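You operate a simulated robot arm through the tools that you are given. There is no shell and no other tool. Be economical: measure what you need, move in short steps, check, and stop when the job is done.

You are at the controls of a simulated two-armed robot. One attempt, no reset.

## Task
Press the orange peel twice and set its cup on the blue tray.
Fine: leave the press slide out. Where these are worked on the way, their far stop is far enough and under half their travel is too little: press slide.

The check looks at the end state, three seconds after you hand in, the way a careful person would. Anything else that was tipped, shoved, dropped, spilled or broken makes it a failure.

## Robot
Two 6-joint arms with two-finger parallel grippers on one trunk that stands fixed in place. Base frame: the origin is at the foot of the trunk, x ahead of it, y to its left, z up; the work surface is at about z = 0.8. Readings come in m, degrees, newtons and seconds.
The left shoulder is at [0.05, 0.17, 1.268], the right one opposite. Each reaches about 1.092 m from its shoulder. Payload 1.57 kg a hand.
Tool frame (each hand has its own): the origin (TCP) lies between the finger pads and is the grasp point; the fingertips stand 0.03 m ahead of it; z points along the fingers, y is the line along which they close. Largest opening 0.08 m; finger width 0.017, thickness 0.012; the body of the gripper, 0.04 by 0.082 m, starts 0.08 m behind the TCP.
Orientation is that of the tool frame in the base frame, as a unit quaternion [x, y, z, w]. With the fingers straight down and closing along the base's y, the tool's x points along the base's -x, its y along +y and its z along -z.

## Interface
- The arms move only by the tool send_rows. It takes "left_steps", "right_steps" or both (then of equal length, played together; a hand with none holds still); each is a list of rows, each an object (a shift or turn left out is 0, a gripper value left out holds the last) with "dp": the shift along the tool's x, y, z in m, a list of three; "turn": the turn, a rotation vector about the tool's x, y, z in degrees, a list of three; "claw": the finger opening in m, from 0 to 0.08. In form: [{"dp": [tx, ty, tz], "turn": [wx, wy, wz], "claw": claw}, ...]. A call has 1 to 12 rows; each row shifts and turns the commanded pose from where the row before left it, along the tool's axes as they then stand. Each row takes 0.2 s and may step no farther than 0.05 m and 8.6 degrees from the row before; otherwise, or with a gripper value out of range, the whole call is refused. A pose out of reach is approached as far as the arm can. The call stops where the force on the tool passes 40 N (or 10 N more than at its start, if that is more) or the arm is blocked; 0.2 s more then pass. The fingers move at their own pace (about 0.072 m/s each) and stop on an object; they squeeze with about 35 N. The grip force told is the motor's: it shows also when the fingers shut on nothing. Time passes only in rows, and 0.2 s behind the last, so rows that do not move let the fingers close. It gives the time, the measured TCP pose, the force on the tool (base axes), the opening and the grip force at its end, in the units of the frame above (readings bear some noise), with the torque about the TCP (base axes, N m) and any sound that the robot's microphone picked up.
- Cameras (640 x 400 px; columns grow to the right, rows downward): "scene" is now at [0.0295, 0.0329, 1.8338]; the picture's right is [0.44, -0.90, 0.00], its down [-0.69, -0.34, -0.64] and it looks along [0.58, 0.28, -0.77] (base axes); focal length 366 px, centre (320, 200). "left" rides on the left gripper at [0.072, 0.007, -0.122] in its tool frame; the picture's right is [-0.09, 1.00, 0.00], its down [-0.84, -0.08, -0.54] and it looks along [-0.54, -0.05, 0.84] (tool axes); focal length 238 px, centre (320, 200). "right" rides on the right gripper at [0.072, -0.007, -0.122] in its tool frame; the picture's right is [0.09, 1.00, 0.00], its down [-0.84, 0.08, -0.54] and it looks along [-0.54, 0.05, 0.84] (tool axes); focal length 238 px, centre (320, 200). There is no depth. A picture from a camera that has moved, and an enlarged one, comes with that camera's place and axes in the base frame and with its lens.
- capture(camera): a new picture of that camera. It takes no simulated time.
- lift_body(by): slides the trunk up (or, below 0, down) by that many m; the arms and the scene camera ride with it, the base frame stays. It gives what a move gives, with no picture.
- turn_head(pan, tilt): turns the head with the scene camera to pan (to the left, within 86 degrees either way) and tilt (down, from -29 to 69), counted from straight ahead of the robot. It gives what a move gives.
- inspect(camera, box): a new picture of the part [left, top, right, bottom] of that camera's present view, enlarged. It takes no simulated time.
- finish_job(): hands the job in; it is judged then, once.

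Go step by step. Nothing tells you positions but the pictures and the camera data: compare them with the known pose of the tool, close in by small moves and look again before you grip or let go. The budget is 120 turns and 74 pictures, counting those below and the enlarged ones. Unless the task says otherwise, let go and move clear before handing in, and close with one line.

The tools are called after "Call:" as a command line: name --argument value ..., lists and objects as JSON in quotes. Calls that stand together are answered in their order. send_rows: Moves the arms, as the interface text tells. Its arguments: {"type":"object","properties":{"left_steps":{"type":"array","items":{"type":"object","properties":{"dp":{"type":"array","items":{"type":"number"}},"turn":{"type":"array","items":{"type":"number"}},"claw":{"type":"number"}}}},"right_steps":{"type":"array","items":{"type":"object","properties":{"dp":{"type":"array","items":{"type":"number"}},"turn":{"type":"array","items":{"type":"number"}},"claw":{"type":"number"}}}}},"required":[]} The other tools are called the same way: lift_body (by) slides the trunk up or down; turn_head (pan, tilt) turns the head that bears the scene camera; capture (camera) takes a picture; inspect (camera, box) takes an enlarged picture of a part of a camera's view; finish_job () hands the job in.

At the start:

```text
time_s: 0.0
left_eef_pos: [0.5808, 0.5385, 1.1582]
left_ee_rot: [-0.001, 1.0, -0.001, 0.0]
left_contact_force: [0.4, 0.4, -0.5]
left_wrist_torque: [0.02, -0.01, 0.01]
left_grip_width: 0.0801
left_gripper_force: 0.1
right_eef_pos: [0.7199, -0.0481, 1.1591]
right_ee_rot: [-0.001, 1.0, 0.0, -0.001]
right_contact_force: [-0.1, -0.6, 0.3]
right_wrist_torque: [0.01, 0.0, 0.01]
right_grip_width: 0.08
right_gripper_force: 0.0
trunk travel left (down, up): [-0.883, 0.087]
head pan, tilt: [26.1, 50.1]
```

scene: 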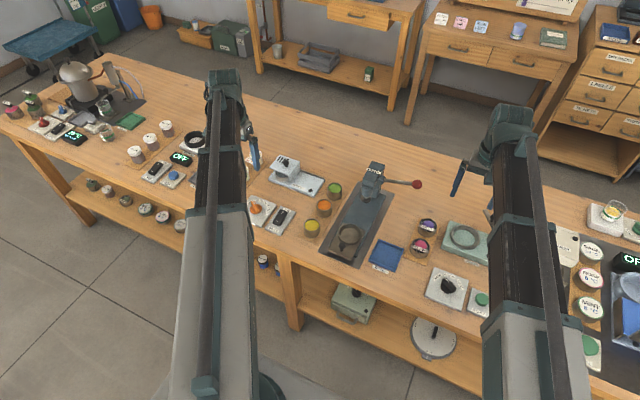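
right: 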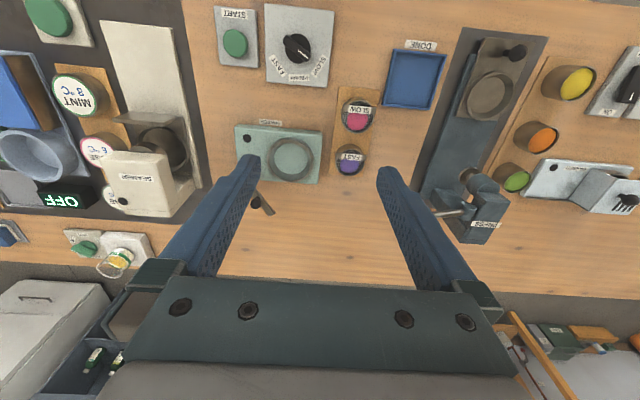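
left: 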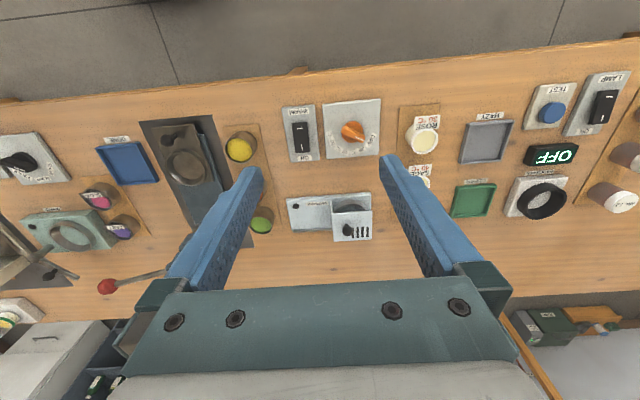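

I see a press with a slide, a lever with a red knob, three cups (yellow, orange, green), and a blue tray to the right. I'll look closer first.

Call:
inspect --camera "scene" --box '[240, 140, 480, 290]'

Call:
inspect --camera "right" --box '[340, 10, 640, 250]'

Call:
inspect --camera "left" --box '[80, 90, 400, 310]'

```text
2.67 times, centred on (360, 215) of scene
camera zoom: at [0.0295, 0.0329, 1.8338], right [0.44, -0.9, 0.0], down [-0.69, -0.34, -0.64], along [0.58, 0.28, -0.77], focal length 975 px, centre (213, 160)
```

zoom: 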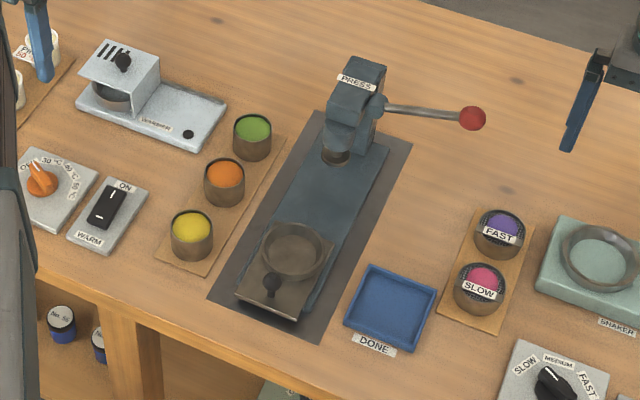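

```text
1.67 times, centred on (490, 130) of right
camera zoom: at [0.6478, -0.0528, 1.2796], right [-0.09, 1.0, 0.0], down [0.84, 0.08, 0.54], along [0.54, 0.05, -0.84], focal length 397 px, centre (37, 317)
```

zoom: 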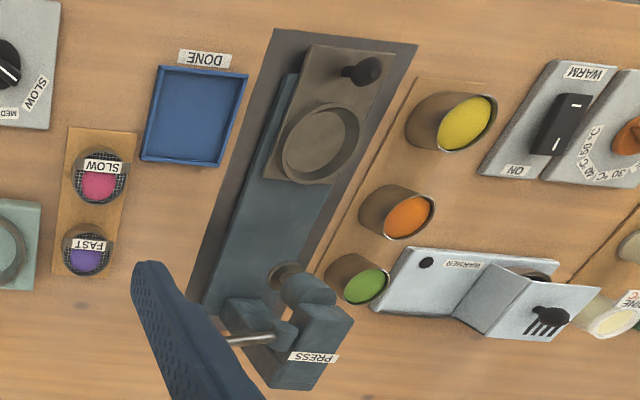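

```text
1.82 times, centred on (240, 200) of left
camera zoom: at [0.5095, 0.5453, 1.2824], right [0.09, 1.0, 0.0], down [0.84, -0.08, 0.54], along [0.54, -0.05, -0.84], focal length 433 px, centre (466, 200)
```

zoom: 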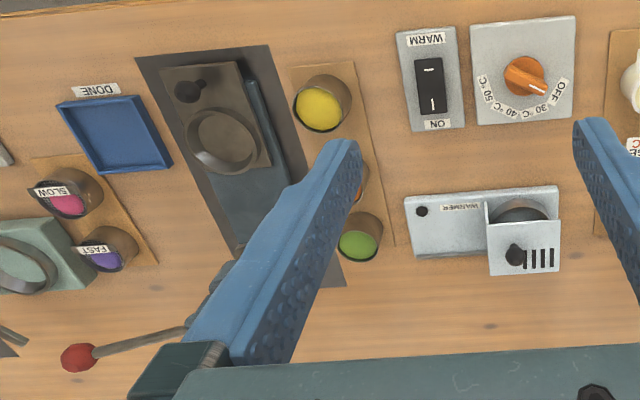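

The slide is already out with its ring at about (0.693, 0.249, 0.83). The orange cup is at about (0.754, 0.370), rim z≈0.85, and the press lever knob is at about (0.857, 0.10, 0.99). I'm moving the left hand above the orange cup.

Call:
send_rows --left_steps '[{"dp": [-0.0247, -0.0241, 0.0226]}, {"dp": [-0.0247, -0.0241, 0.0226]}, {"dp": [-0.0247, -0.0241, 0.0226]}, {"dp": [-0.0247, -0.0241, 0.0226]}, {"dp": [-0.0247, -0.0241, 0.0226]}, {"dp": [-0.0247, -0.0241, 0.0226]}, {"dp": [-0.0247, -0.0241, 0.0226]}]'

Call:
capture --camera "left"

Call:
capture --camera "scene"

```text
time_s: 1.6
left_eef_pos: [0.7528, 0.366, 1.1573]
left_ee_rot: [0.0, 1.0, 0.0, -0.001]
left_contact_force: [0.5, 1.0, -0.9]
left_wrist_torque: [0.0, 0.04, -0.01]
left_grip_width: 0.0799
left_gripper_force: 0.1
left hand out of reach, approached as far as the arm can: row 1, 2, 3, 4, 5, 6, 7
right_eef_pos: [0.7193, -0.0476, 1.158]
right_ee_rot: [0.001, 1.0, 0.0, 0.0]
right_contact_force: [0.9, 1.0, 0.0]
right_wrist_torque: [-0.02, 0.01, 0.0]
right_grip_width: 0.0799
right_gripper_force: 0.2
trunk travel left (down, up): [-0.883, 0.087]
head pan, tilt: [26.1, 50.1]
```

```text
67 pictures are left
camera left: at [0.682, 0.3735, 1.2823], right [0.09, 1.0, 0.0], down [0.84, -0.08, 0.54], along [0.54, -0.05, -0.84], focal length 238 px, centre (320, 200)
```

left: 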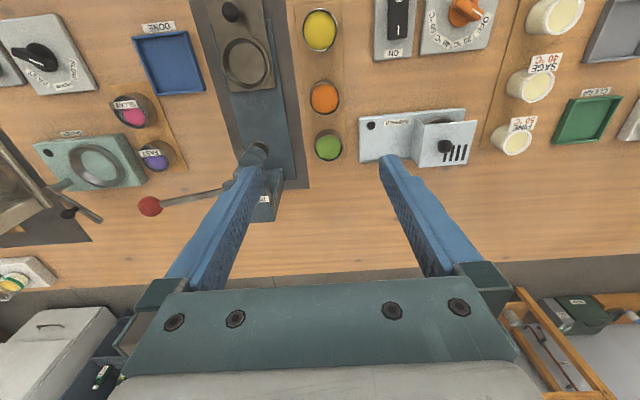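

```text
66 pictures are left
camera scene: at [0.0301, 0.0322, 1.8338], right [0.44, -0.9, 0.0], down [-0.69, -0.34, -0.64], along [0.58, 0.28, -0.77], focal length 366 px, centre (320, 200)
```

scene: 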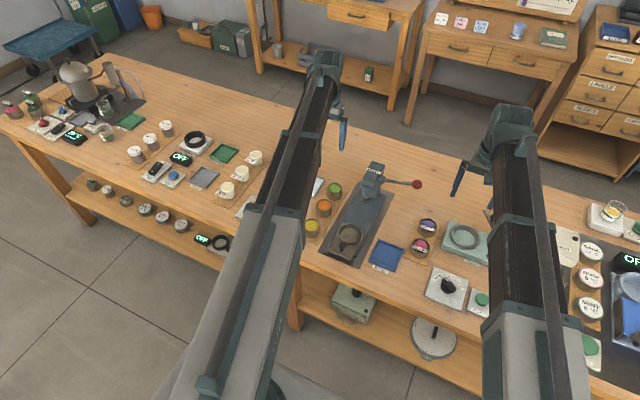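

The arm can't get lower at this trunk height, so the trunk needs to come down. I'll go down 0.15 m; both hands stay well above the items.

Call:
lift_body --by -0.15

Call:
capture --camera "right"

Call:
capture --camera "left"

```text
time_s: 3.4
left_eef_pos: [0.7526, 0.3683, 1.0081]
left_ee_rot: [0.0, 1.0, 0.0, 0.0]
left_contact_force: [-0.1, 0.1, 0.7]
left_wrist_torque: [0.03, 0.01, 0.0]
left_grip_width: 0.08
left_gripper_force: 0.1
right_eef_pos: [0.7197, -0.0474, 1.0079]
right_ee_rot: [0.0, 1.0, 0.0, 0.001]
right_contact_force: [0.3, -0.1, 0.1]
right_wrist_torque: [-0.03, -0.02, 0.01]
right_grip_width: 0.0798
right_gripper_force: 0.0
trunk travel left (down, up): [-0.733, 0.237]
head pan, tilt: [26.1, 50.1]
```

```text
65 pictures are left
camera right: at [0.6477, -0.0528, 1.1297], right [-0.09, 1.0, 0.0], down [0.84, 0.08, 0.54], along [0.54, 0.05, -0.84], focal length 238 px, centre (320, 200)
```

right: 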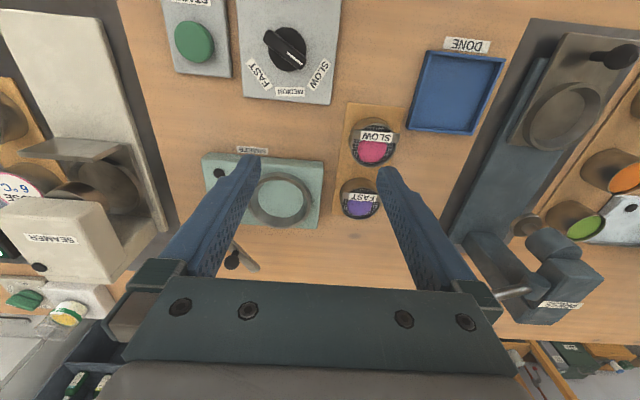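

```text
64 pictures are left
camera left: at [0.681, 0.3743, 1.1325], right [0.09, 1.0, 0.0], down [0.84, -0.08, 0.54], along [0.54, -0.05, -0.84], focal length 238 px, centre (320, 200)
```

left: 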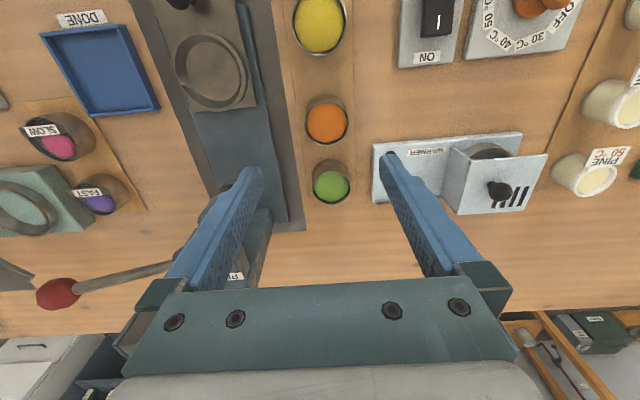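

The left hand is centred over the orange cup at y≈0.373. I'll raise the right hand so it stays clear when the trunk lowers, and test whether the left can go down by itself.

Call:
send_rows --left_steps '[{"dp": [-0.003, 0.005, 0.03]}, {"dp": [0, 0, 0.03]}, {"dp": [0, 0, 0]}, {"dp": [0, 0, 0]}]' --right_steps '[{"dp": [0, 0, -0.04]}, {"dp": [0, 0, -0.04]}, {"dp": [0, 0, -0.04]}, {"dp": [0, 0, -0.04]}]'

```text
time_s: 4.3
left_eef_pos: [0.7557, 0.3721, 1.0075]
left_ee_rot: [0.0, 1.0, 0.0, 0.0]
left_contact_force: [0.3, -1.0, 0.1]
left_wrist_torque: [-0.04, 0.0, 0.02]
left_grip_width: 0.0798
left_gripper_force: 0.1
left hand out of reach, approached as far as the arm can: row 1, 2
right_eef_pos: [0.7204, -0.0473, 1.0078]
right_ee_rot: [0.0, 1.0, 0.0, 0.0]
right_contact_force: [-0.1, -0.9, -0.1]
right_wrist_torque: [0.03, -0.01, 0.0]
right_grip_width: 0.0802
right_gripper_force: 0.0
right hand out of reach, approached as far as the arm can: row 1, 2, 3, 4
trunk travel left (down, up): [-0.733, 0.237]
head pan, tilt: [26.1, 50.1]
```

Neither hand moved in z, up or down, so height seems to come from the trunk only. I'll test whether the right hand can tilt.

Call:
send_rows --right_steps '[{"turn": [0, 8, 0]}, {"turn": [0, 8, 0]}, {"turn": [0, 0, 0]}]'

Call:
capture --camera "scene"

```text
time_s: 5.2
left_eef_pos: [0.7531, 0.3715, 1.0078]
left_ee_rot: [0.001, 1.0, 0.0, 0.0]
left_contact_force: [-0.1, -0.4, 0.2]
left_wrist_torque: [0.01, 0.01, -0.01]
left_grip_width: 0.0799
left_gripper_force: 0.0
right_eef_pos: [0.719, -0.048, 1.0166]
right_ee_rot: [0.001, 0.99, -0.001, -0.14]
right_contact_force: [0.1, -0.9, 0.3]
right_wrist_torque: [-0.06, -0.01, -0.03]
right_grip_width: 0.0801
right_gripper_force: 0.0
right hand out of reach, approached as far as the arm can: row 2
trunk travel left (down, up): [-0.733, 0.237]
head pan, tilt: [26.1, 50.1]
```

```text
63 pictures are left
camera scene: at [0.0293, 0.0328, 1.6838], right [0.44, -0.9, 0.0], down [-0.69, -0.34, -0.64], along [0.58, 0.28, -0.77], focal length 366 px, centre (320, 200)
```

scene: 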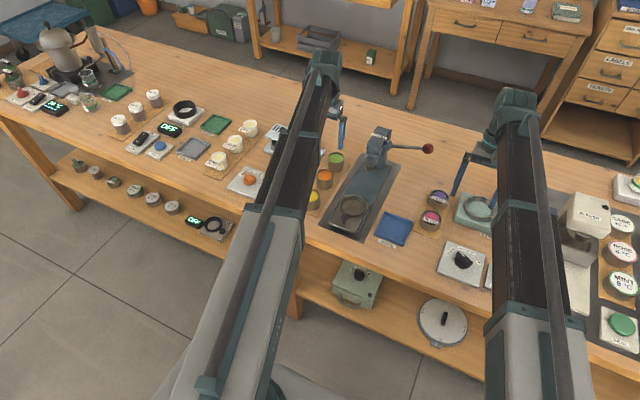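

The arms are booms whose height follows the trunk. I'll level the right hand and retract it off the table front so it stays clear.

Call:
send_rows --right_steps '[{"turn": [0, -8, 0]}, {"turn": [0, -8, 0]}, {"dp": [0.0375, -0.0215, 0]}, {"dp": [0.0375, -0.0215, 0]}, {"dp": [0.0375, -0.0215, 0]}, {"dp": [0.0375, -0.0215, 0]}, {"dp": [0.0375, -0.0215, 0]}, {"dp": [0.0375, -0.0215, 0]}, {"dp": [0.0375, -0.0215, 0]}, {"dp": [0.0375, -0.0215, 0]}]'

Call:
capture --camera "right"

```text
time_s: 7.3
left_eef_pos: [0.7539, 0.3709, 1.0066]
left_ee_rot: [-0.001, 1.0, -0.001, 0.0]
left_contact_force: [0.1, -0.2, 0.0]
left_wrist_torque: [0.02, -0.02, 0.0]
left_grip_width: 0.0802
left_gripper_force: 0.0
right_eef_pos: [0.4547, -0.224, 1.0074]
right_ee_rot: [0.0, 1.0, 0.0, -0.001]
right_contact_force: [-1.4, 0.5, -0.5]
right_wrist_torque: [-0.02, -0.02, 0.02]
right_grip_width: 0.0803
right_gripper_force: 0.1
right hand out of reach, approached as far as the arm can: row 1, 9, 10
trunk travel left (down, up): [-0.733, 0.237]
head pan, tilt: [26.1, 50.1]
```

```text
62 pictures are left
camera right: at [0.3821, -0.2299, 1.1298], right [-0.09, 1.0, 0.0], down [0.84, 0.08, 0.54], along [0.54, 0.05, -0.84], focal length 238 px, centre (320, 200)
```

right: 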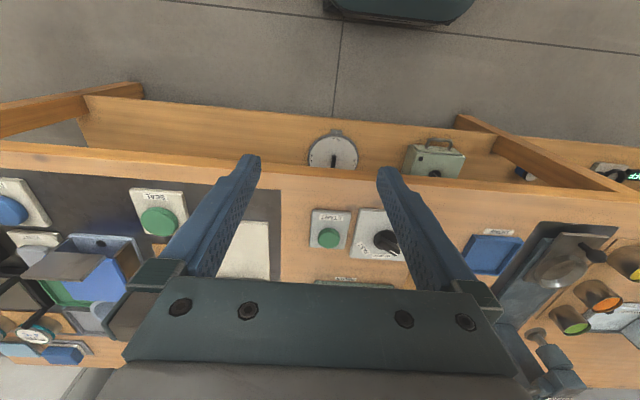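

The right hand is clear of the table's front edge (x≈0.53). I'm lowering the trunk so the left fingertips sit just above the cup rim.

Call:
lift_body --by -0.1

Call:
capture --camera "left"

Call:
inspect --camera "scene" --box '[250, 100, 450, 225]'

```text
time_s: 8.7
left_eef_pos: [0.7542, 0.3722, 0.9075]
left_ee_rot: [0.0, 1.0, 0.0, 0.0]
left_contact_force: [-0.1, 0.4, 0.2]
left_wrist_torque: [-0.03, -0.02, 0.07]
left_grip_width: 0.0799
left_gripper_force: 0.1
right_eef_pos: [0.4523, -0.2246, 0.9086]
right_ee_rot: [0.001, 1.0, 0.0, 0.0]
right_contact_force: [-0.8, 0.4, 0.0]
right_wrist_torque: [-0.02, 0.02, 0.01]
right_grip_width: 0.08
right_gripper_force: 0.0
trunk travel left (down, up): [-0.633, 0.337]
head pan, tilt: [26.1, 50.1]
```

```text
61 pictures are left
camera left: at [0.6828, 0.3778, 1.0325], right [0.09, 1.0, 0.0], down [0.84, -0.08, 0.54], along [0.54, -0.05, -0.84], focal length 238 px, centre (320, 200)
```

left: 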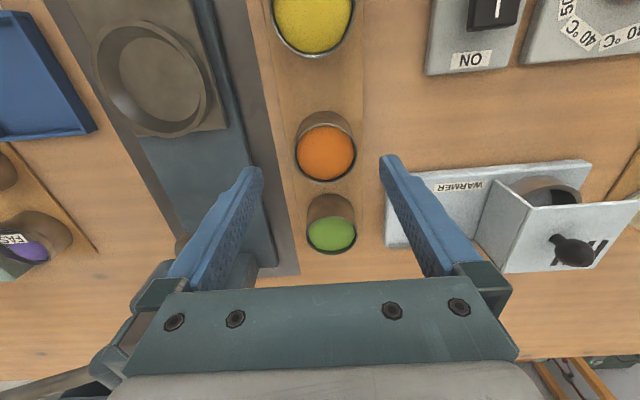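

```text
3.20 times, centred on (350, 162) of scene
camera zoom: at [0.0293, 0.0328, 1.5838], right [0.44, -0.9, 0.0], down [-0.69, -0.34, -0.64], along [0.58, 0.28, -0.77], focal length 1170 px, centre (224, 320)
```

zoom: 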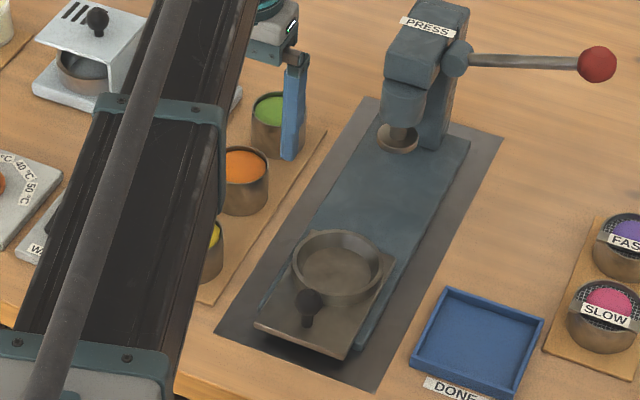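

The orange cup is centred at about (0.752, 0.3755). I'll nudge +y by 3 mm, lower so the tips overlap the upper cup wall by about 20 mm, and close.

Call:
send_rows --left_steps '[{"dp": [0.001, 0.0035, 0]}, {"dp": [0, 0, 0]}]'

Call:
lift_body --by -0.049

Call:
capture --camera "left"

```text
time_s: 9.3
left_eef_pos: [0.7528, 0.3743, 0.908]
left_ee_rot: [0.0, 1.0, 0.0, 0.0]
left_contact_force: [0.1, -1.0, 0.0]
left_wrist_torque: [0.0, -0.01, 0.02]
left_grip_width: 0.0801
left_gripper_force: 0.1
right_eef_pos: [0.4536, -0.2243, 0.908]
right_ee_rot: [0.0, 1.0, 0.0, -0.001]
right_contact_force: [0.4, -0.9, 0.8]
right_wrist_torque: [0.01, -0.01, 0.03]
right_grip_width: 0.0799
right_gripper_force: 0.0
trunk travel left (down, up): [-0.633, 0.337]
head pan, tilt: [26.1, 50.1]
```

```text
time_s: 10.2
left_eef_pos: [0.7542, 0.3747, 0.8594]
left_ee_rot: [0.001, 1.0, 0.001, 0.001]
left_contact_force: [-0.4, -0.4, 0.1]
left_wrist_torque: [0.01, 0.02, -0.04]
left_grip_width: 0.08
left_gripper_force: 0.1
right_eef_pos: [0.4537, -0.2241, 0.8589]
right_ee_rot: [0.001, 1.0, -0.001, -0.001]
right_contact_force: [-0.5, 0.5, -0.6]
right_wrist_torque: [-0.02, -0.02, 0.02]
right_grip_width: 0.0803
right_gripper_force: 0.2
trunk travel left (down, up): [-0.584, 0.386]
head pan, tilt: [26.1, 50.1]
```

```text
59 pictures are left
camera left: at [0.6819, 0.3812, 0.9835], right [0.09, 1.0, 0.0], down [0.84, -0.08, 0.54], along [0.54, -0.05, -0.84], focal length 238 px, centre (320, 200)
```

left: 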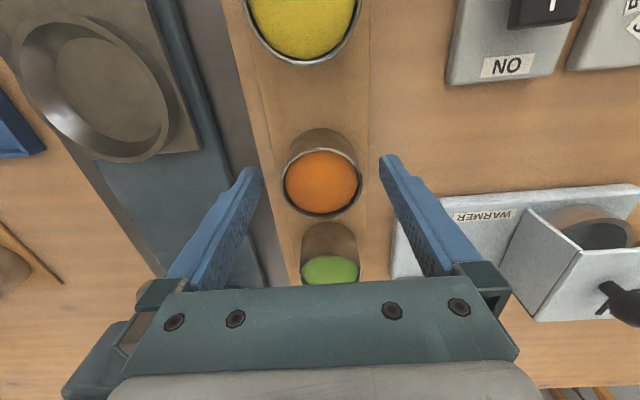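

The cup is centred between the fingers. I'm closing.

Call:
send_rows --left_steps '[{"claw": 0.04}, {"claw": 0.04}, {"claw": 0.04}]'

Call:
lift_body --by 0.01

Call:
capture --camera "left"

```text
time_s: 11.0
left_eef_pos: [0.7548, 0.3748, 0.8585]
left_ee_rot: [0.0, 1.0, 0.0, 0.0]
left_contact_force: [0.4, 0.8, 1.1]
left_wrist_torque: [0.04, 0.02, -0.05]
left_grip_width: 0.0532
left_gripper_force: 35.7
right_eef_pos: [0.4541, -0.2239, 0.8577]
right_ee_rot: [0.0, 1.0, 0.0, 0.0]
right_contact_force: [-0.4, -0.5, 0.2]
right_wrist_torque: [0.02, 0.04, -0.03]
right_grip_width: 0.0799
right_gripper_force: 0.1
trunk travel left (down, up): [-0.584, 0.386]
head pan, tilt: [26.1, 50.1]
```

```text
time_s: 11.6
left_eef_pos: [0.7525, 0.3747, 0.87]
left_ee_rot: [-0.001, 1.0, 0.0, 0.001]
left_contact_force: [-0.4, 0.0, -0.4]
left_wrist_torque: [-0.01, 0.01, 0.0]
left_grip_width: 0.0531
left_gripper_force: 35.4
right_eef_pos: [0.4538, -0.2241, 0.869]
right_ee_rot: [0.0, 1.0, 0.0, -0.002]
right_contact_force: [0.1, 0.5, 0.2]
right_wrist_torque: [0.01, -0.02, -0.01]
right_grip_width: 0.0799
right_gripper_force: 0.1
trunk travel left (down, up): [-0.594, 0.376]
head pan, tilt: [26.1, 50.1]
```

```text
58 pictures are left
camera left: at [0.6822, 0.3813, 0.9933], right [0.09, 1.0, 0.0], down [0.84, -0.08, 0.54], along [0.54, -0.05, -0.84], focal length 238 px, centre (320, 200)
```

left: 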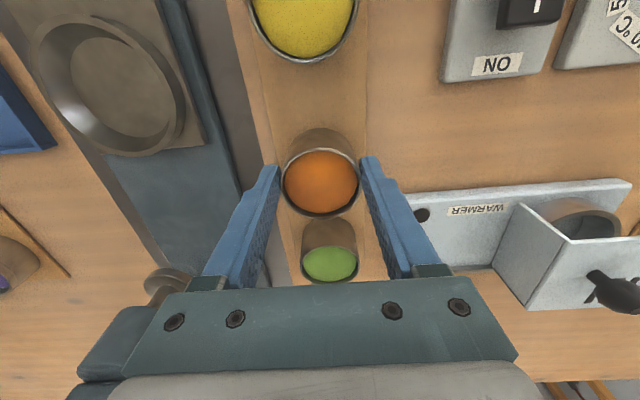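

The cup is held. I'll lift it and carry it over the slide's ring.

Call:
lift_body --by 0.065

Call:
send_rows --left_steps '[{"dp": [0.03, 0, 0]}, {"dp": [0.03, 0, 0]}, {"dp": [0, -0.031, 0]}, {"dp": [0, -0.031, 0]}, {"dp": [0, -0.031, 0]}, {"dp": [0, -0.031, 0]}, {"dp": [0, 0, 0]}]'

Call:
capture --camera "left"

Call:
inspect --camera "scene" --box '[260, 60, 480, 198]'

```text
time_s: 12.6
left_eef_pos: [0.753, 0.3736, 0.9344]
left_ee_rot: [0.0, 1.0, 0.0, 0.0]
left_contact_force: [0.4, -0.1, -1.0]
left_wrist_torque: [-0.01, 0.02, -0.01]
left_grip_width: 0.053
left_gripper_force: 35.4
right_eef_pos: [0.4553, -0.2245, 0.9333]
right_ee_rot: [-0.001, 1.0, 0.0, -0.001]
right_contact_force: [0.1, 0.0, -0.2]
right_wrist_torque: [-0.01, 0.0, 0.02]
right_grip_width: 0.0798
right_gripper_force: 0.1
trunk travel left (down, up): [-0.659, 0.311]
head pan, tilt: [26.1, 50.1]
```

```text
time_s: 14.2
left_eef_pos: [0.6919, 0.2504, 0.934]
left_ee_rot: [0.001, 1.0, 0.001, 0.0]
left_contact_force: [1.1, 0.5, -1.1]
left_wrist_torque: [0.02, -0.01, 0.01]
left_grip_width: 0.053
left_gripper_force: 35.1
right_eef_pos: [0.4538, -0.225, 0.9343]
right_ee_rot: [0.0, 1.0, 0.0, 0.0]
right_contact_force: [0.0, -0.2, 0.5]
right_wrist_torque: [0.0, 0.0, 0.01]
right_grip_width: 0.08
right_gripper_force: 0.1
trunk travel left (down, up): [-0.659, 0.311]
head pan, tilt: [26.1, 50.1]
```

```text
57 pictures are left
camera left: at [0.6215, 0.2569, 1.0584], right [0.09, 1.0, 0.0], down [0.84, -0.08, 0.54], along [0.54, -0.05, -0.84], focal length 238 px, centre (320, 200)
```

left: 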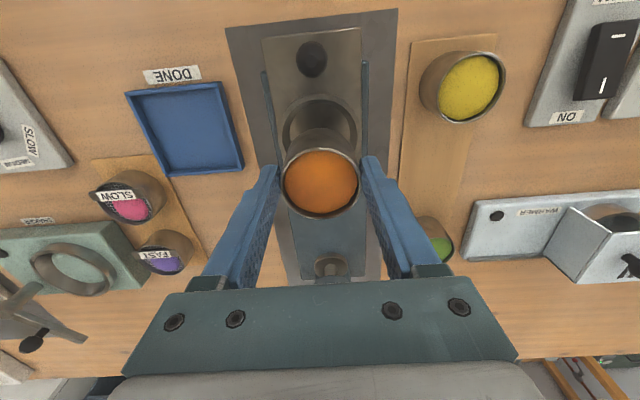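

```text
2.90 times, centred on (370, 129) of scene
camera zoom: at [0.0295, 0.0328, 1.6098], right [0.44, -0.9, 0.0], down [-0.69, -0.34, -0.64], along [0.58, 0.28, -0.77], focal length 1059 px, centre (175, 406)
```

zoom: 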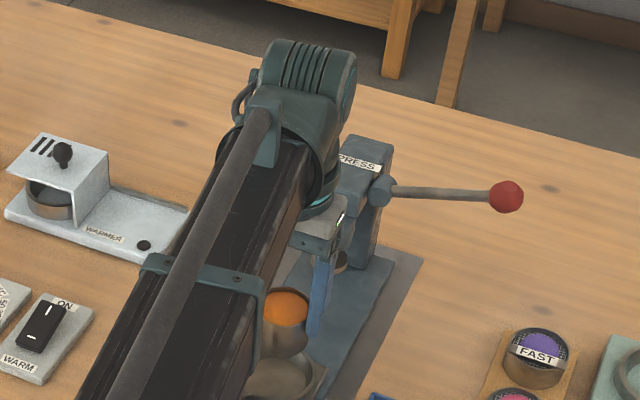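

The cup is above the ring. I'll enlarge the view to check alignment.

Call:
inspect --camera "left" --box '[240, 30, 400, 230]'

Call:
inspect --camera "scene" --box '[320, 140, 400, 200]'

Call:
capture --camera "right"

```text
2.00 times, centred on (320, 130) of left
camera zoom: at [0.6215, 0.2569, 1.0584], right [0.09, 1.0, 0.0], down [0.84, -0.08, 0.54], along [0.54, -0.05, -0.84], focal length 477 px, centre (320, 340)
```

zoom: 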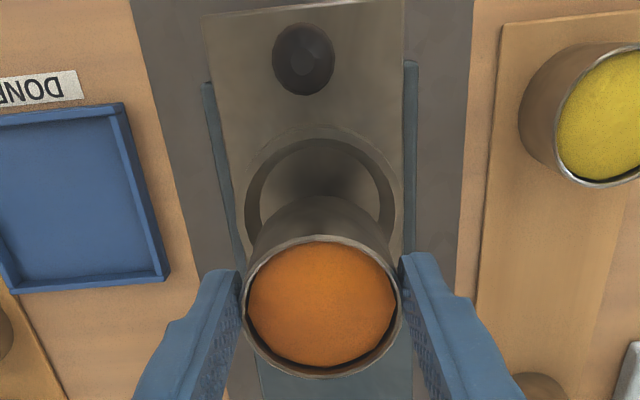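

```text
6.67 times, centred on (360, 170) of scene
camera zoom: at [0.0295, 0.0328, 1.6098], right [0.44, -0.9, 0.0], down [-0.69, -0.34, -0.64], along [0.58, 0.28, -0.77], focal length 2436 px, centre (53, 400)
```

zoom: 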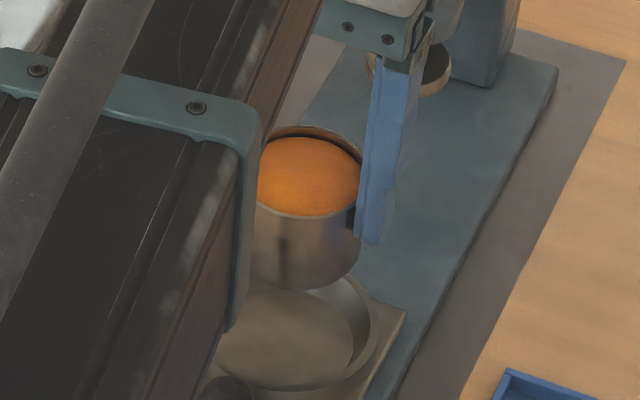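

```text
53 pictures are left
camera right: at [0.3822, -0.2293, 1.0558], right [-0.09, 1.0, 0.0], down [0.84, 0.08, 0.54], along [0.54, 0.05, -0.84], focal length 238 px, centre (320, 200)
```

right: 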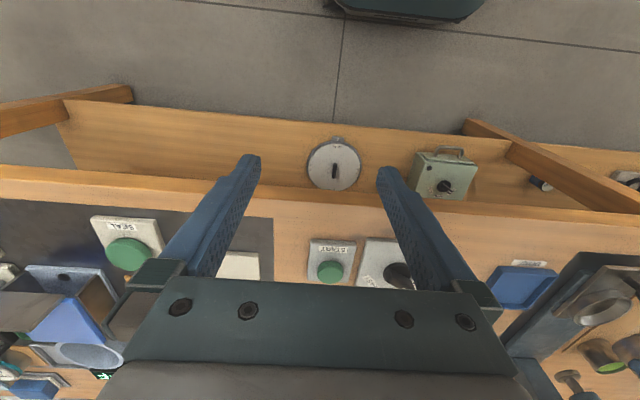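

The ring centre comes out at about (0.692, 0.251), which matches the hand. Lowering with checks.

Call:
lift_body --by -0.053

Call:
capture --camera "left"

Call:
inspect --camera "scene" --box '[310, 110, 400, 180]'

```text
time_s: 15.2
left_eef_pos: [0.6929, 0.2509, 0.8824]
left_ee_rot: [0.0, 1.0, 0.001, 0.0]
left_contact_force: [0.4, -0.3, -0.3]
left_wrist_torque: [-0.02, 0.01, -0.02]
left_grip_width: 0.053
left_gripper_force: 34.9
right_eef_pos: [0.4544, -0.2235, 0.881]
right_ee_rot: [0.0, 1.0, 0.0, -0.002]
right_contact_force: [0.1, 0.3, 0.6]
right_wrist_torque: [0.01, 0.0, -0.01]
right_grip_width: 0.0801
right_gripper_force: 0.0
trunk travel left (down, up): [-0.606, 0.364]
head pan, tilt: [26.1, 50.1]
```

```text
52 pictures are left
camera left: at [0.6214, 0.2573, 1.0055], right [0.09, 1.0, 0.0], down [0.84, -0.08, 0.54], along [0.54, -0.05, -0.84], focal length 238 px, centre (320, 200)
```

left: 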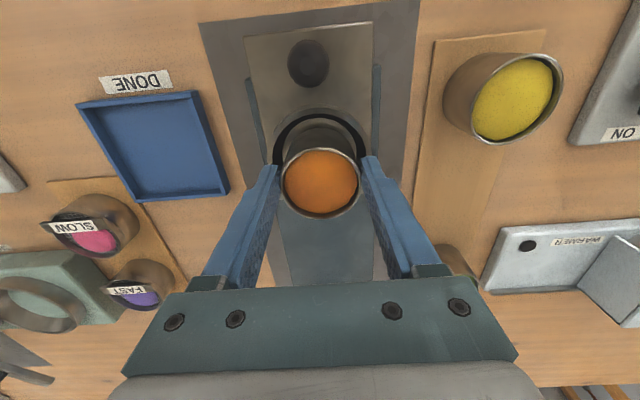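

```text
5.71 times, centred on (355, 145) of scene
camera zoom: at [0.0294, 0.0328, 1.5568], right [0.44, -0.9, 0.0], down [-0.69, -0.34, -0.64], along [0.58, 0.28, -0.77], focal length 2088 px, centre (120, 514)
```

zoom: 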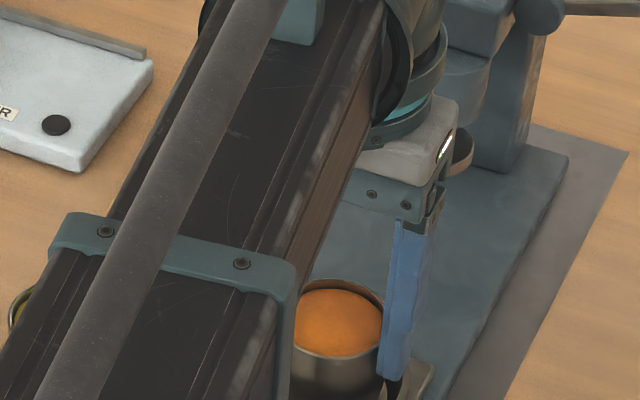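

The cup is entering the ring well centred. Small steps down, watching the force.

Call:
lift_body --by -0.006

Call:
lift_body --by -0.004

```text
time_s: 15.7
left_eef_pos: [0.6928, 0.2506, 0.8755]
left_ee_rot: [0.0, 1.0, -0.001, 0.002]
left_contact_force: [3.2, 1.8, 12.7]
left_wrist_torque: [0.05, -0.09, -0.02]
left_grip_width: 0.0529
left_gripper_force: 35.3
right_eef_pos: [0.4525, -0.2234, 0.8749]
right_ee_rot: [0.0, 1.0, 0.0, -0.001]
right_contact_force: [-0.6, 0.4, -0.6]
right_wrist_torque: [0.01, 0.02, 0.0]
right_grip_width: 0.0799
right_gripper_force: 0.0
trunk travel left (down, up): [-0.6, 0.37]
head pan, tilt: [26.1, 50.1]
```

```text
time_s: 16.2
left_eef_pos: [0.6915, 0.2488, 0.8715]
left_ee_rot: [0.0, 1.0, 0.0, 0.0]
left_contact_force: [1.9, 2.4, 13.0]
left_wrist_torque: [0.06, -0.19, 0.11]
left_grip_width: 0.053
left_gripper_force: 35.2
right_eef_pos: [0.4547, -0.2238, 0.8708]
right_ee_rot: [0.0, 1.0, -0.001, -0.001]
right_contact_force: [0.3, 0.7, 0.1]
right_wrist_torque: [0.02, -0.02, -0.02]
right_grip_width: 0.08
right_gripper_force: 0.0
trunk travel left (down, up): [-0.596, 0.374]
head pan, tilt: [26.1, 50.1]
```

Contact came at TCP z≈0.876, so the cup bottom is around 0.82 on the slide floor. I'll confirm it's level, then open.

Call:
inspect --camera "left" --box '[220, 30, 420, 230]'

Call:
send_rows --left_steps '[{"claw": 0.06}, {"claw": 0.068}, {"claw": 0.068}]'

Call:
inspect --camera "left" --box '[220, 30, 420, 230]'

```text
2.00 times, centred on (320, 130) of left
camera zoom: at [0.6207, 0.2572, 0.9959], right [0.09, 1.0, 0.0], down [0.84, -0.08, 0.54], along [0.54, -0.05, -0.84], focal length 477 px, centre (320, 340)
```

zoom: 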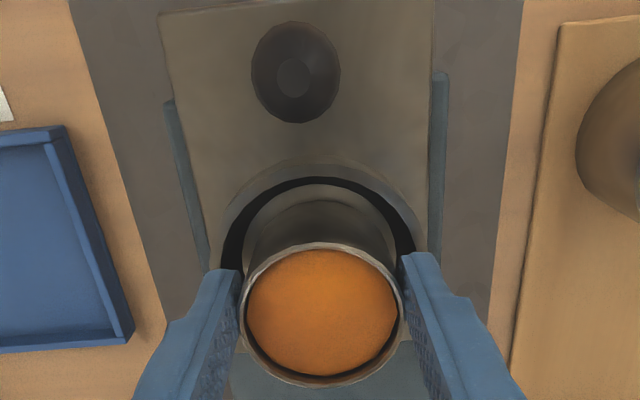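

```text
time_s: 17.0
left_eef_pos: [0.6922, 0.2507, 0.8706]
left_ee_rot: [-0.001, 1.0, -0.001, 0.0]
left_contact_force: [0.3, -0.6, 0.1]
left_wrist_torque: [0.02, -0.01, 0.01]
left_grip_width: 0.0676
left_gripper_force: 0.1
right_eef_pos: [0.4541, -0.2234, 0.8715]
right_ee_rot: [0.0, 1.0, -0.001, -0.002]
right_contact_force: [-0.2, -0.7, 0.4]
right_wrist_torque: [0.0, -0.04, -0.03]
right_grip_width: 0.0801
right_gripper_force: 0.0
trunk travel left (down, up): [-0.596, 0.374]
head pan, tilt: [26.1, 50.1]
```

```text
2.00 times, centred on (320, 130) of left
camera zoom: at [0.6215, 0.2572, 0.9954], right [0.09, 1.0, 0.0], down [0.84, -0.08, 0.54], along [0.54, -0.05, -0.84], focal length 477 px, centre (320, 340)
```

zoom: 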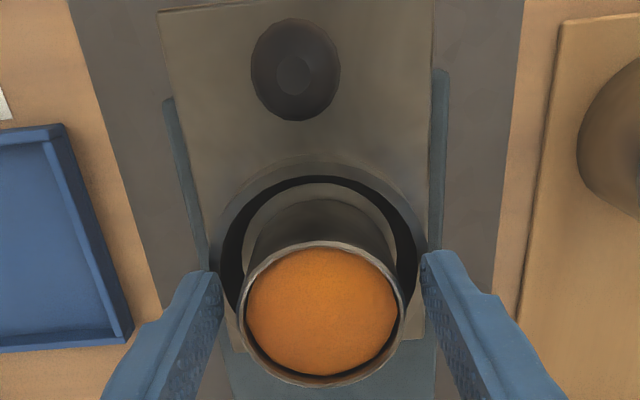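

The cup sits seated and free. Next I'll raise, back off to the slide knob at about (0.630, 0.249, 0.85), and tilt the fingers forward 30° so the wrist stays clear of the press head.

Call:
lift_body --by 0.045

Call:
send_rows --left_steps '[{"dp": [0.034, 0, 0], "claw": 0.06}, {"dp": [0.034, 0, 0]}, {"turn": [0, -7.5, 0]}, {"turn": [0, -7.5, 0]}, {"turn": [0, -7.5, 0]}, {"turn": [0, -7.5, 0]}, {"dp": [0, 0, 0]}]'

Call:
capture --camera "left"

Call:
capture --camera "scene"

```text
time_s: 17.9
left_eef_pos: [0.6923, 0.2509, 0.9163]
left_ee_rot: [0.0, 1.0, -0.001, -0.001]
left_contact_force: [-0.5, 0.1, -0.5]
left_wrist_torque: [0.0, 0.01, 0.04]
left_grip_width: 0.0681
left_gripper_force: 0.2
right_eef_pos: [0.4537, -0.2245, 0.9159]
right_ee_rot: [0.0, 1.0, 0.001, -0.001]
right_contact_force: [-0.5, 0.3, 0.5]
right_wrist_torque: [0.02, -0.02, 0.04]
right_grip_width: 0.0798
right_gripper_force: 0.1
trunk travel left (down, up): [-0.641, 0.329]
head pan, tilt: [26.1, 50.1]
```

```text
time_s: 19.5
left_eef_pos: [0.6257, 0.2497, 0.9457]
left_ee_rot: [0.0, 0.966, 0.0, 0.259]
left_contact_force: [-0.6, -0.4, -0.4]
left_wrist_torque: [0.02, 0.01, -0.02]
left_grip_width: 0.0598
left_gripper_force: 0.1
left hand out of reach, approached as far as the arm can: row 4, 5, 6
right_eef_pos: [0.4533, -0.2243, 0.9162]
right_ee_rot: [0.0, 1.0, 0.0, -0.001]
right_contact_force: [0.9, 0.3, 0.0]
right_wrist_torque: [-0.03, 0.0, 0.02]
right_grip_width: 0.0799
right_gripper_force: 0.1
trunk travel left (down, up): [-0.641, 0.329]
head pan, tilt: [26.1, 50.1]
```

```text
48 pictures are left
camera left: at [0.5022, 0.2571, 1.0176], right [0.08, 1.0, 0.05], down [0.45, -0.08, 0.89], along [0.89, -0.05, -0.46], focal length 238 px, centre (320, 200)
```

left: 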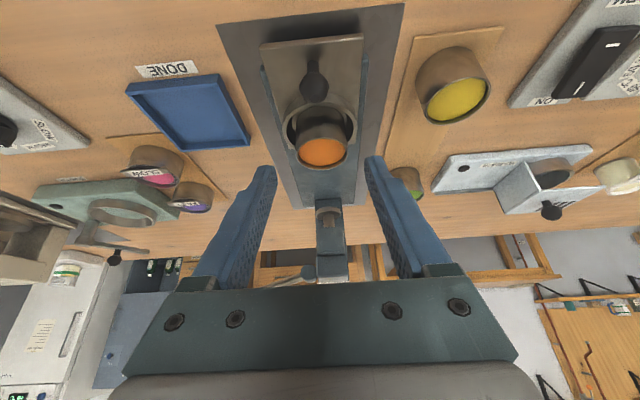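

```text
47 pictures are left
camera scene: at [0.0294, 0.0328, 1.5918], right [0.44, -0.9, 0.0], down [-0.69, -0.34, -0.64], along [0.58, 0.28, -0.77], focal length 366 px, centre (320, 200)
```

scene: 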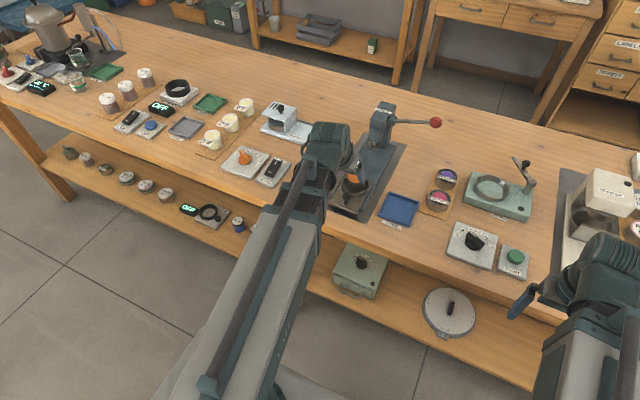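

The knob sphere is at about (0.629, 0.2505, 0.852). I'll lower so the tilted fingers straddle it.

Call:
lift_body --by -0.07

Call:
capture --camera "left"

```text
time_s: 20.6
left_eef_pos: [0.6244, 0.2502, 0.8765]
left_ee_rot: [-0.001, 0.966, 0.001, 0.258]
left_contact_force: [0.0, 0.2, -0.7]
left_wrist_torque: [-0.02, 0.02, -0.01]
left_grip_width: 0.0597
left_gripper_force: 0.0
right_eef_pos: [0.4545, -0.224, 0.8467]
right_ee_rot: [0.0, 1.0, -0.001, 0.0]
right_contact_force: [0.4, 0.2, 0.0]
right_wrist_torque: [-0.01, 0.02, -0.03]
right_grip_width: 0.08
right_gripper_force: 0.1
trunk travel left (down, up): [-0.571, 0.399]
head pan, tilt: [26.1, 50.1]
```

```text
46 pictures are left
camera left: at [0.502, 0.257, 0.9477], right [0.08, 1.0, 0.05], down [0.46, -0.08, 0.89], along [0.89, -0.05, -0.46], focal length 238 px, centre (320, 200)
```

left: 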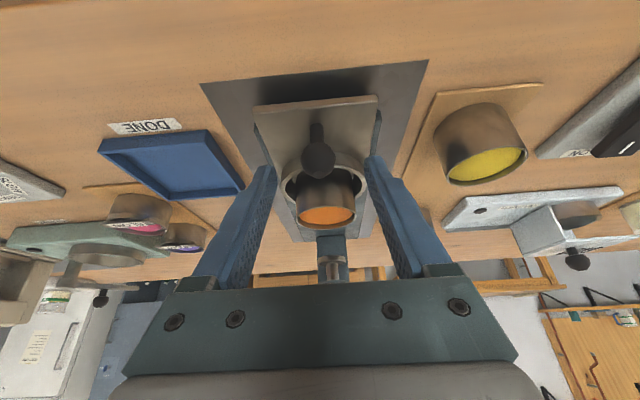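

The knob lies between the fingers, slightly ahead of them. I'll drop 13 mm more and close.

Call:
lift_body --by -0.013

Call:
send_rows --left_steps '[{"claw": 0.01}, {"claw": 0.01}, {"claw": 0.01}, {"claw": 0.01}]'

Call:
capture --camera "left"

```text
time_s: 21.2
left_eef_pos: [0.6235, 0.2508, 0.8634]
left_ee_rot: [0.0, 0.966, 0.0, 0.258]
left_contact_force: [0.2, 1.0, 1.4]
left_wrist_torque: [0.02, -0.04, -0.02]
left_grip_width: 0.0599
left_gripper_force: 0.1
right_eef_pos: [0.4537, -0.224, 0.8325]
right_ee_rot: [0.0, 1.0, 0.0, -0.001]
right_contact_force: [-0.1, -0.2, 0.3]
right_wrist_torque: [-0.01, -0.02, -0.01]
right_grip_width: 0.0798
right_gripper_force: 0.1
trunk travel left (down, up): [-0.558, 0.412]
head pan, tilt: [26.1, 50.1]
```

```text
time_s: 22.2
left_eef_pos: [0.625, 0.2501, 0.8617]
left_ee_rot: [-0.001, 0.966, 0.001, 0.257]
left_contact_force: [-1.0, -1.8, -0.2]
left_wrist_torque: [-0.05, -0.03, 0.03]
left_grip_width: 0.0233
left_gripper_force: 36.0
right_eef_pos: [0.4539, -0.2238, 0.8324]
right_ee_rot: [0.0, 1.0, 0.0, -0.001]
right_contact_force: [0.5, 0.0, 0.0]
right_wrist_torque: [-0.03, 0.04, 0.03]
right_grip_width: 0.0797
right_gripper_force: 0.1
trunk travel left (down, up): [-0.558, 0.412]
head pan, tilt: [26.1, 50.1]
```

```text
45 pictures are left
camera left: at [0.5021, 0.2567, 0.9347], right [0.08, 1.0, 0.05], down [0.46, -0.08, 0.89], along [0.89, -0.05, -0.46], focal length 238 px, centre (320, 200)
```

left: 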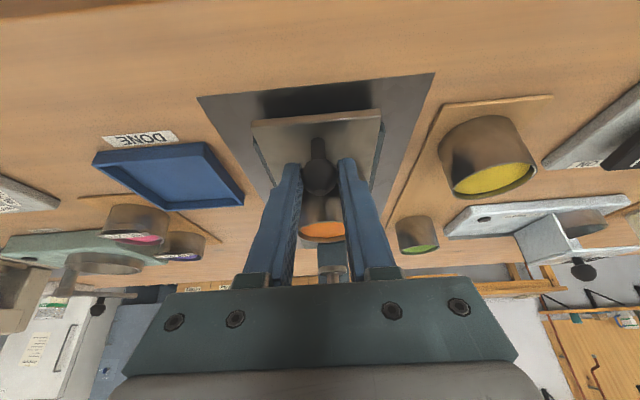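

The knob is gripped (0.023 m). I'll push the slide in along +x gently.

Call:
send_rows --left_steps '[{"dp": [-0.0087, 0, 0.005]}, {"dp": [-0.013, 0, 0.0075]}, {"dp": [-0.013, 0, 0.0075]}, {"dp": [-0.013, 0, 0.0075]}, {"dp": [-0.013, 0, 0.0075]}]'

Call:
capture --camera "left"

Call:
inspect --camera "scene" --box '[300, 60, 480, 200]'

```text
time_s: 23.4
left_eef_pos: [0.6943, 0.2508, 0.8612]
left_ee_rot: [0.0, 0.966, 0.0, 0.259]
left_contact_force: [0.5, -7.5, -4.0]
left_wrist_torque: [-0.14, 0.77, -0.05]
left_grip_width: 0.0233
left_gripper_force: 35.7
right_eef_pos: [0.4546, -0.2248, 0.8323]
right_ee_rot: [0.0, 1.0, 0.001, -0.001]
right_contact_force: [0.1, -0.4, -1.0]
right_wrist_torque: [0.04, -0.01, -0.01]
right_grip_width: 0.08
right_gripper_force: 0.1
trunk travel left (down, up): [-0.558, 0.412]
head pan, tilt: [26.1, 50.1]
```

```text
44 pictures are left
camera left: at [0.5724, 0.2567, 0.9346], right [0.08, 1.0, 0.05], down [0.45, -0.08, 0.89], along [0.89, -0.05, -0.46], focal length 238 px, centre (320, 200)
```

left: 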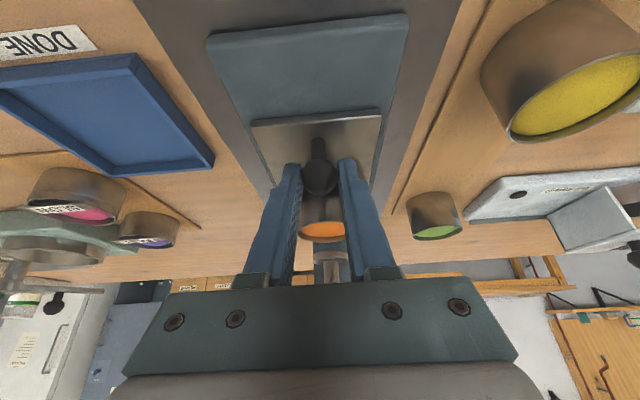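

```text
2.86 times, centred on (390, 130) of scene
camera zoom: at [0.0299, 0.0321, 1.5088], right [0.44, -0.9, 0.0], down [-0.69, -0.34, -0.64], along [0.58, 0.28, -0.77], focal length 1044 px, centre (120, 400)
```

zoom: 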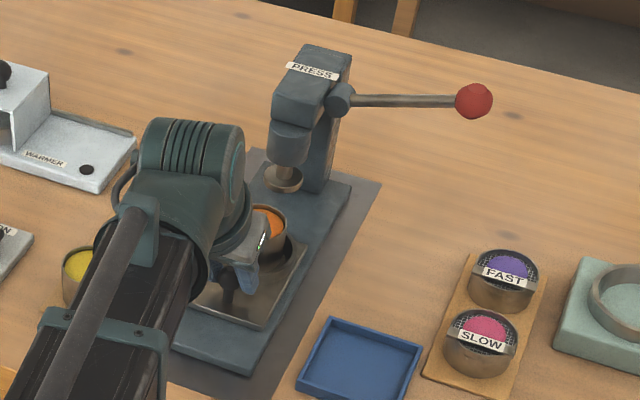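

The slide moves freely. I'll continue in small steps toward the far stop.

Call:
send_rows --left_steps '[{"dp": [-0.013, 0.001, 0.0075]}, {"dp": [-0.013, 0, 0.0075]}, {"dp": [-0.013, 0, 0.0075]}, {"dp": [-0.0087, 0, 0.005]}]'

Call:
inspect --camera "scene" --box '[300, 60, 480, 200]'

```text
time_s: 24.4
left_eef_pos: [0.7498, 0.2494, 0.8629]
left_ee_rot: [0.001, 0.966, 0.0, 0.257]
left_contact_force: [1.2, -18.6, -4.7]
left_wrist_torque: [-0.22, -0.45, -0.13]
left_grip_width: 0.0234
left_gripper_force: 35.9
right_eef_pos: [0.4539, -0.2247, 0.8327]
right_ee_rot: [-0.001, 1.0, 0.002, -0.002]
right_contact_force: [0.9, 0.1, -0.2]
right_wrist_torque: [0.04, -0.01, 0.05]
right_grip_width: 0.0801
right_gripper_force: 0.0
trunk travel left (down, up): [-0.558, 0.412]
head pan, tilt: [26.1, 50.1]
```

```text
2.86 times, centred on (390, 130) of scene
camera zoom: at [0.0299, 0.031, 1.5088], right [0.44, -0.9, 0.0], down [-0.69, -0.34, -0.64], along [0.58, 0.28, -0.77], focal length 1044 px, centre (120, 400)
```

zoom: 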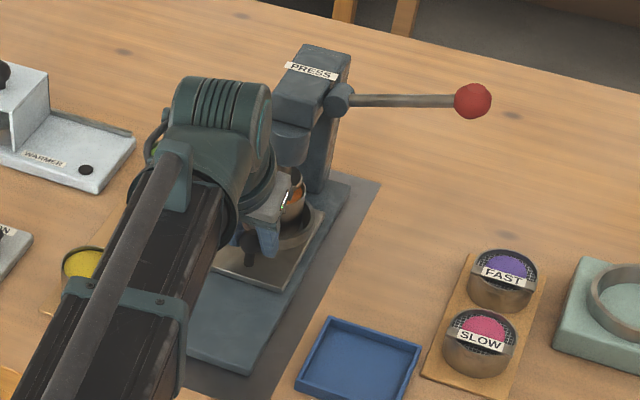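

A sideways force is building (-y), so the rail drifts slightly toward -y. I'll relax y and continue.

Call:
send_rows --left_steps '[{"dp": [0, -0.003, 0]}, {"dp": [-0.0087, -0.0003, 0.005]}, {"dp": [-0.0065, -0.0003, 0.0038]}]'

```text
time_s: 25.2
left_eef_pos: [0.7631, 0.2501, 0.8629]
left_ee_rot: [-0.001, 0.967, 0.001, 0.256]
left_contact_force: [-24.7, -3.6, -2.1]
left_wrist_torque: [-0.01, 0.38, -0.01]
left_grip_width: 0.0237
left_gripper_force: 36.3
right_eef_pos: [0.4521, -0.2239, 0.833]
right_ee_rot: [-0.002, 1.0, 0.0, 0.0]
right_contact_force: [-0.5, 1.0, -0.1]
right_wrist_torque: [-0.01, 0.03, 0.02]
right_grip_width: 0.08
right_gripper_force: 0.0
trunk travel left (down, up): [-0.558, 0.412]
head pan, tilt: [26.1, 50.1]
```

Resistance of about 25 N in x suggests the far stop. I'll nudge once more and look.

Call:
send_rows --left_steps '[{"dp": [-0.0026, 0, 0.0015]}, {"dp": [0, 0, 0]}]'

Call:
inspect --camera "scene" --box '[300, 60, 480, 200]'

Call:
capture --camera "left"

```text
time_s: 25.8
left_eef_pos: [0.7722, 0.2454, 0.8655]
left_ee_rot: [0.001, 0.965, -0.001, 0.261]
left_contact_force: [1.6, -2.8, 18.2]
left_wrist_torque: [-0.04, -0.19, 0.13]
left_grip_width: 0.0071
left_gripper_force: 0.0
right_eef_pos: [0.454, -0.224, 0.8331]
right_ee_rot: [0.0, 1.0, 0.001, -0.001]
right_contact_force: [-0.2, -1.0, -0.3]
right_wrist_torque: [-0.01, 0.02, 0.01]
right_grip_width: 0.0801
right_gripper_force: 0.2
trunk travel left (down, up): [-0.558, 0.412]
head pan, tilt: [26.1, 50.1]
```

```text
2.86 times, centred on (390, 130) of scene
camera zoom: at [0.0283, 0.0316, 1.5093], right [0.44, -0.9, 0.0], down [-0.69, -0.34, -0.64], along [0.58, 0.28, -0.77], focal length 1044 px, centre (120, 400)
```

zoom: 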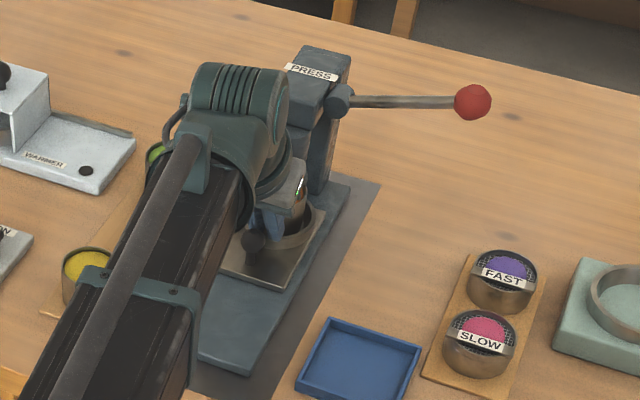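

```text
40 pictures are left
camera left: at [0.6495, 0.2523, 0.936], right [0.08, 1.0, 0.05], down [0.45, -0.08, 0.89], along [0.89, -0.05, -0.45], focal length 238 px, centre (320, 200)
```

left: 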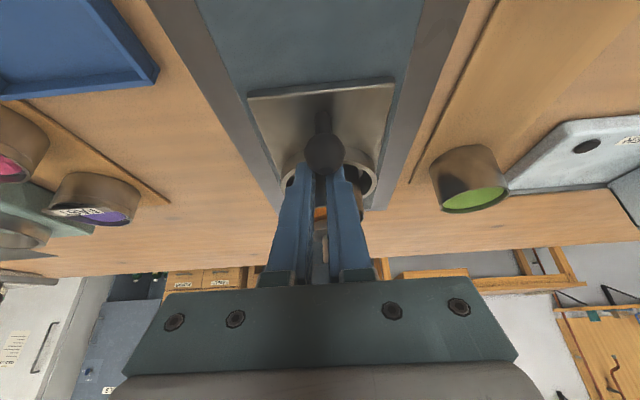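

The slide hit its stop and the fingers slipped off past the knob. I'll rise a little, back off, then check the slide and cup.

Call:
lift_body --by 0.028

Call:
send_rows --left_steps '[{"dp": [0.026, 0, -0.015]}, {"dp": [0.035, 0, -0.02]}, {"dp": [0.035, 0, -0.02]}, {"dp": [0.035, 0, -0.02]}]'

Call:
capture --camera "left"

Call:
inspect --camera "scene" --box '[300, 60, 480, 200]'

```text
time_s: 26.5
left_eef_pos: [0.7698, 0.2479, 0.8897]
left_ee_rot: [0.0, 0.966, 0.0, 0.258]
left_contact_force: [-0.3, 0.5, -0.5]
left_wrist_torque: [-0.02, 0.01, 0.0]
left_grip_width: 0.0101
left_gripper_force: 0.0
right_eef_pos: [0.4532, -0.2237, 0.8608]
right_ee_rot: [0.0, 1.0, -0.001, -0.001]
right_contact_force: [-0.5, 0.7, -0.5]
right_wrist_torque: [-0.01, 0.01, 0.01]
right_grip_width: 0.0798
right_gripper_force: 0.1
trunk travel left (down, up): [-0.586, 0.384]
head pan, tilt: [26.1, 50.1]
```

```text
time_s: 27.5
left_eef_pos: [0.6146, 0.2468, 0.889]
left_ee_rot: [0.0, 0.966, 0.0, 0.258]
left_contact_force: [-1.2, -1.1, 3.2]
left_wrist_torque: [0.01, 0.03, 0.0]
left_grip_width: 0.01
left_gripper_force: 0.1
right_eef_pos: [0.4536, -0.2242, 0.8598]
right_ee_rot: [0.0, 1.0, 0.0, -0.001]
right_contact_force: [-0.5, -0.1, 0.0]
right_wrist_torque: [0.01, 0.01, 0.02]
right_grip_width: 0.0799
right_gripper_force: 0.0
trunk travel left (down, up): [-0.586, 0.384]
head pan, tilt: [26.1, 50.1]
```

```text
39 pictures are left
camera left: at [0.4936, 0.253, 0.9626], right [0.08, 1.0, 0.05], down [0.46, -0.08, 0.89], along [0.89, -0.05, -0.46], focal length 238 px, centre (320, 200)
```

left: 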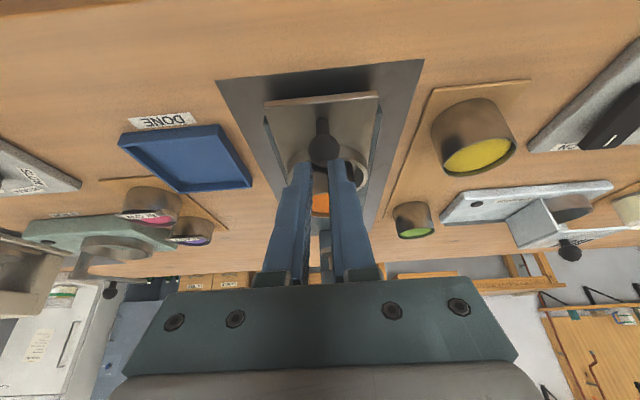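

```text
2.86 times, centred on (390, 130) of scene
camera zoom: at [0.0294, 0.0328, 1.5367], right [0.44, -0.9, 0.0], down [-0.69, -0.34, -0.64], along [0.58, 0.28, -0.77], focal length 1044 px, centre (120, 400)
```

zoom: 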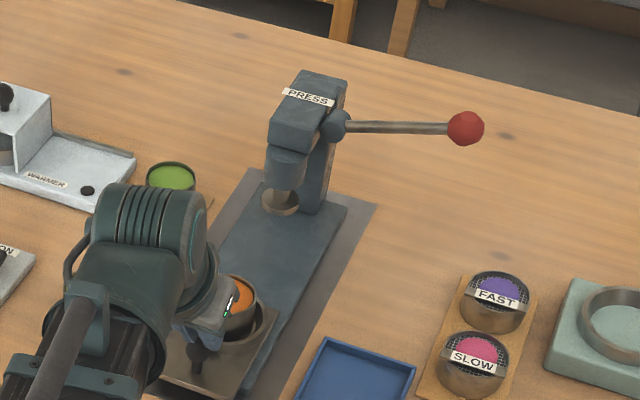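

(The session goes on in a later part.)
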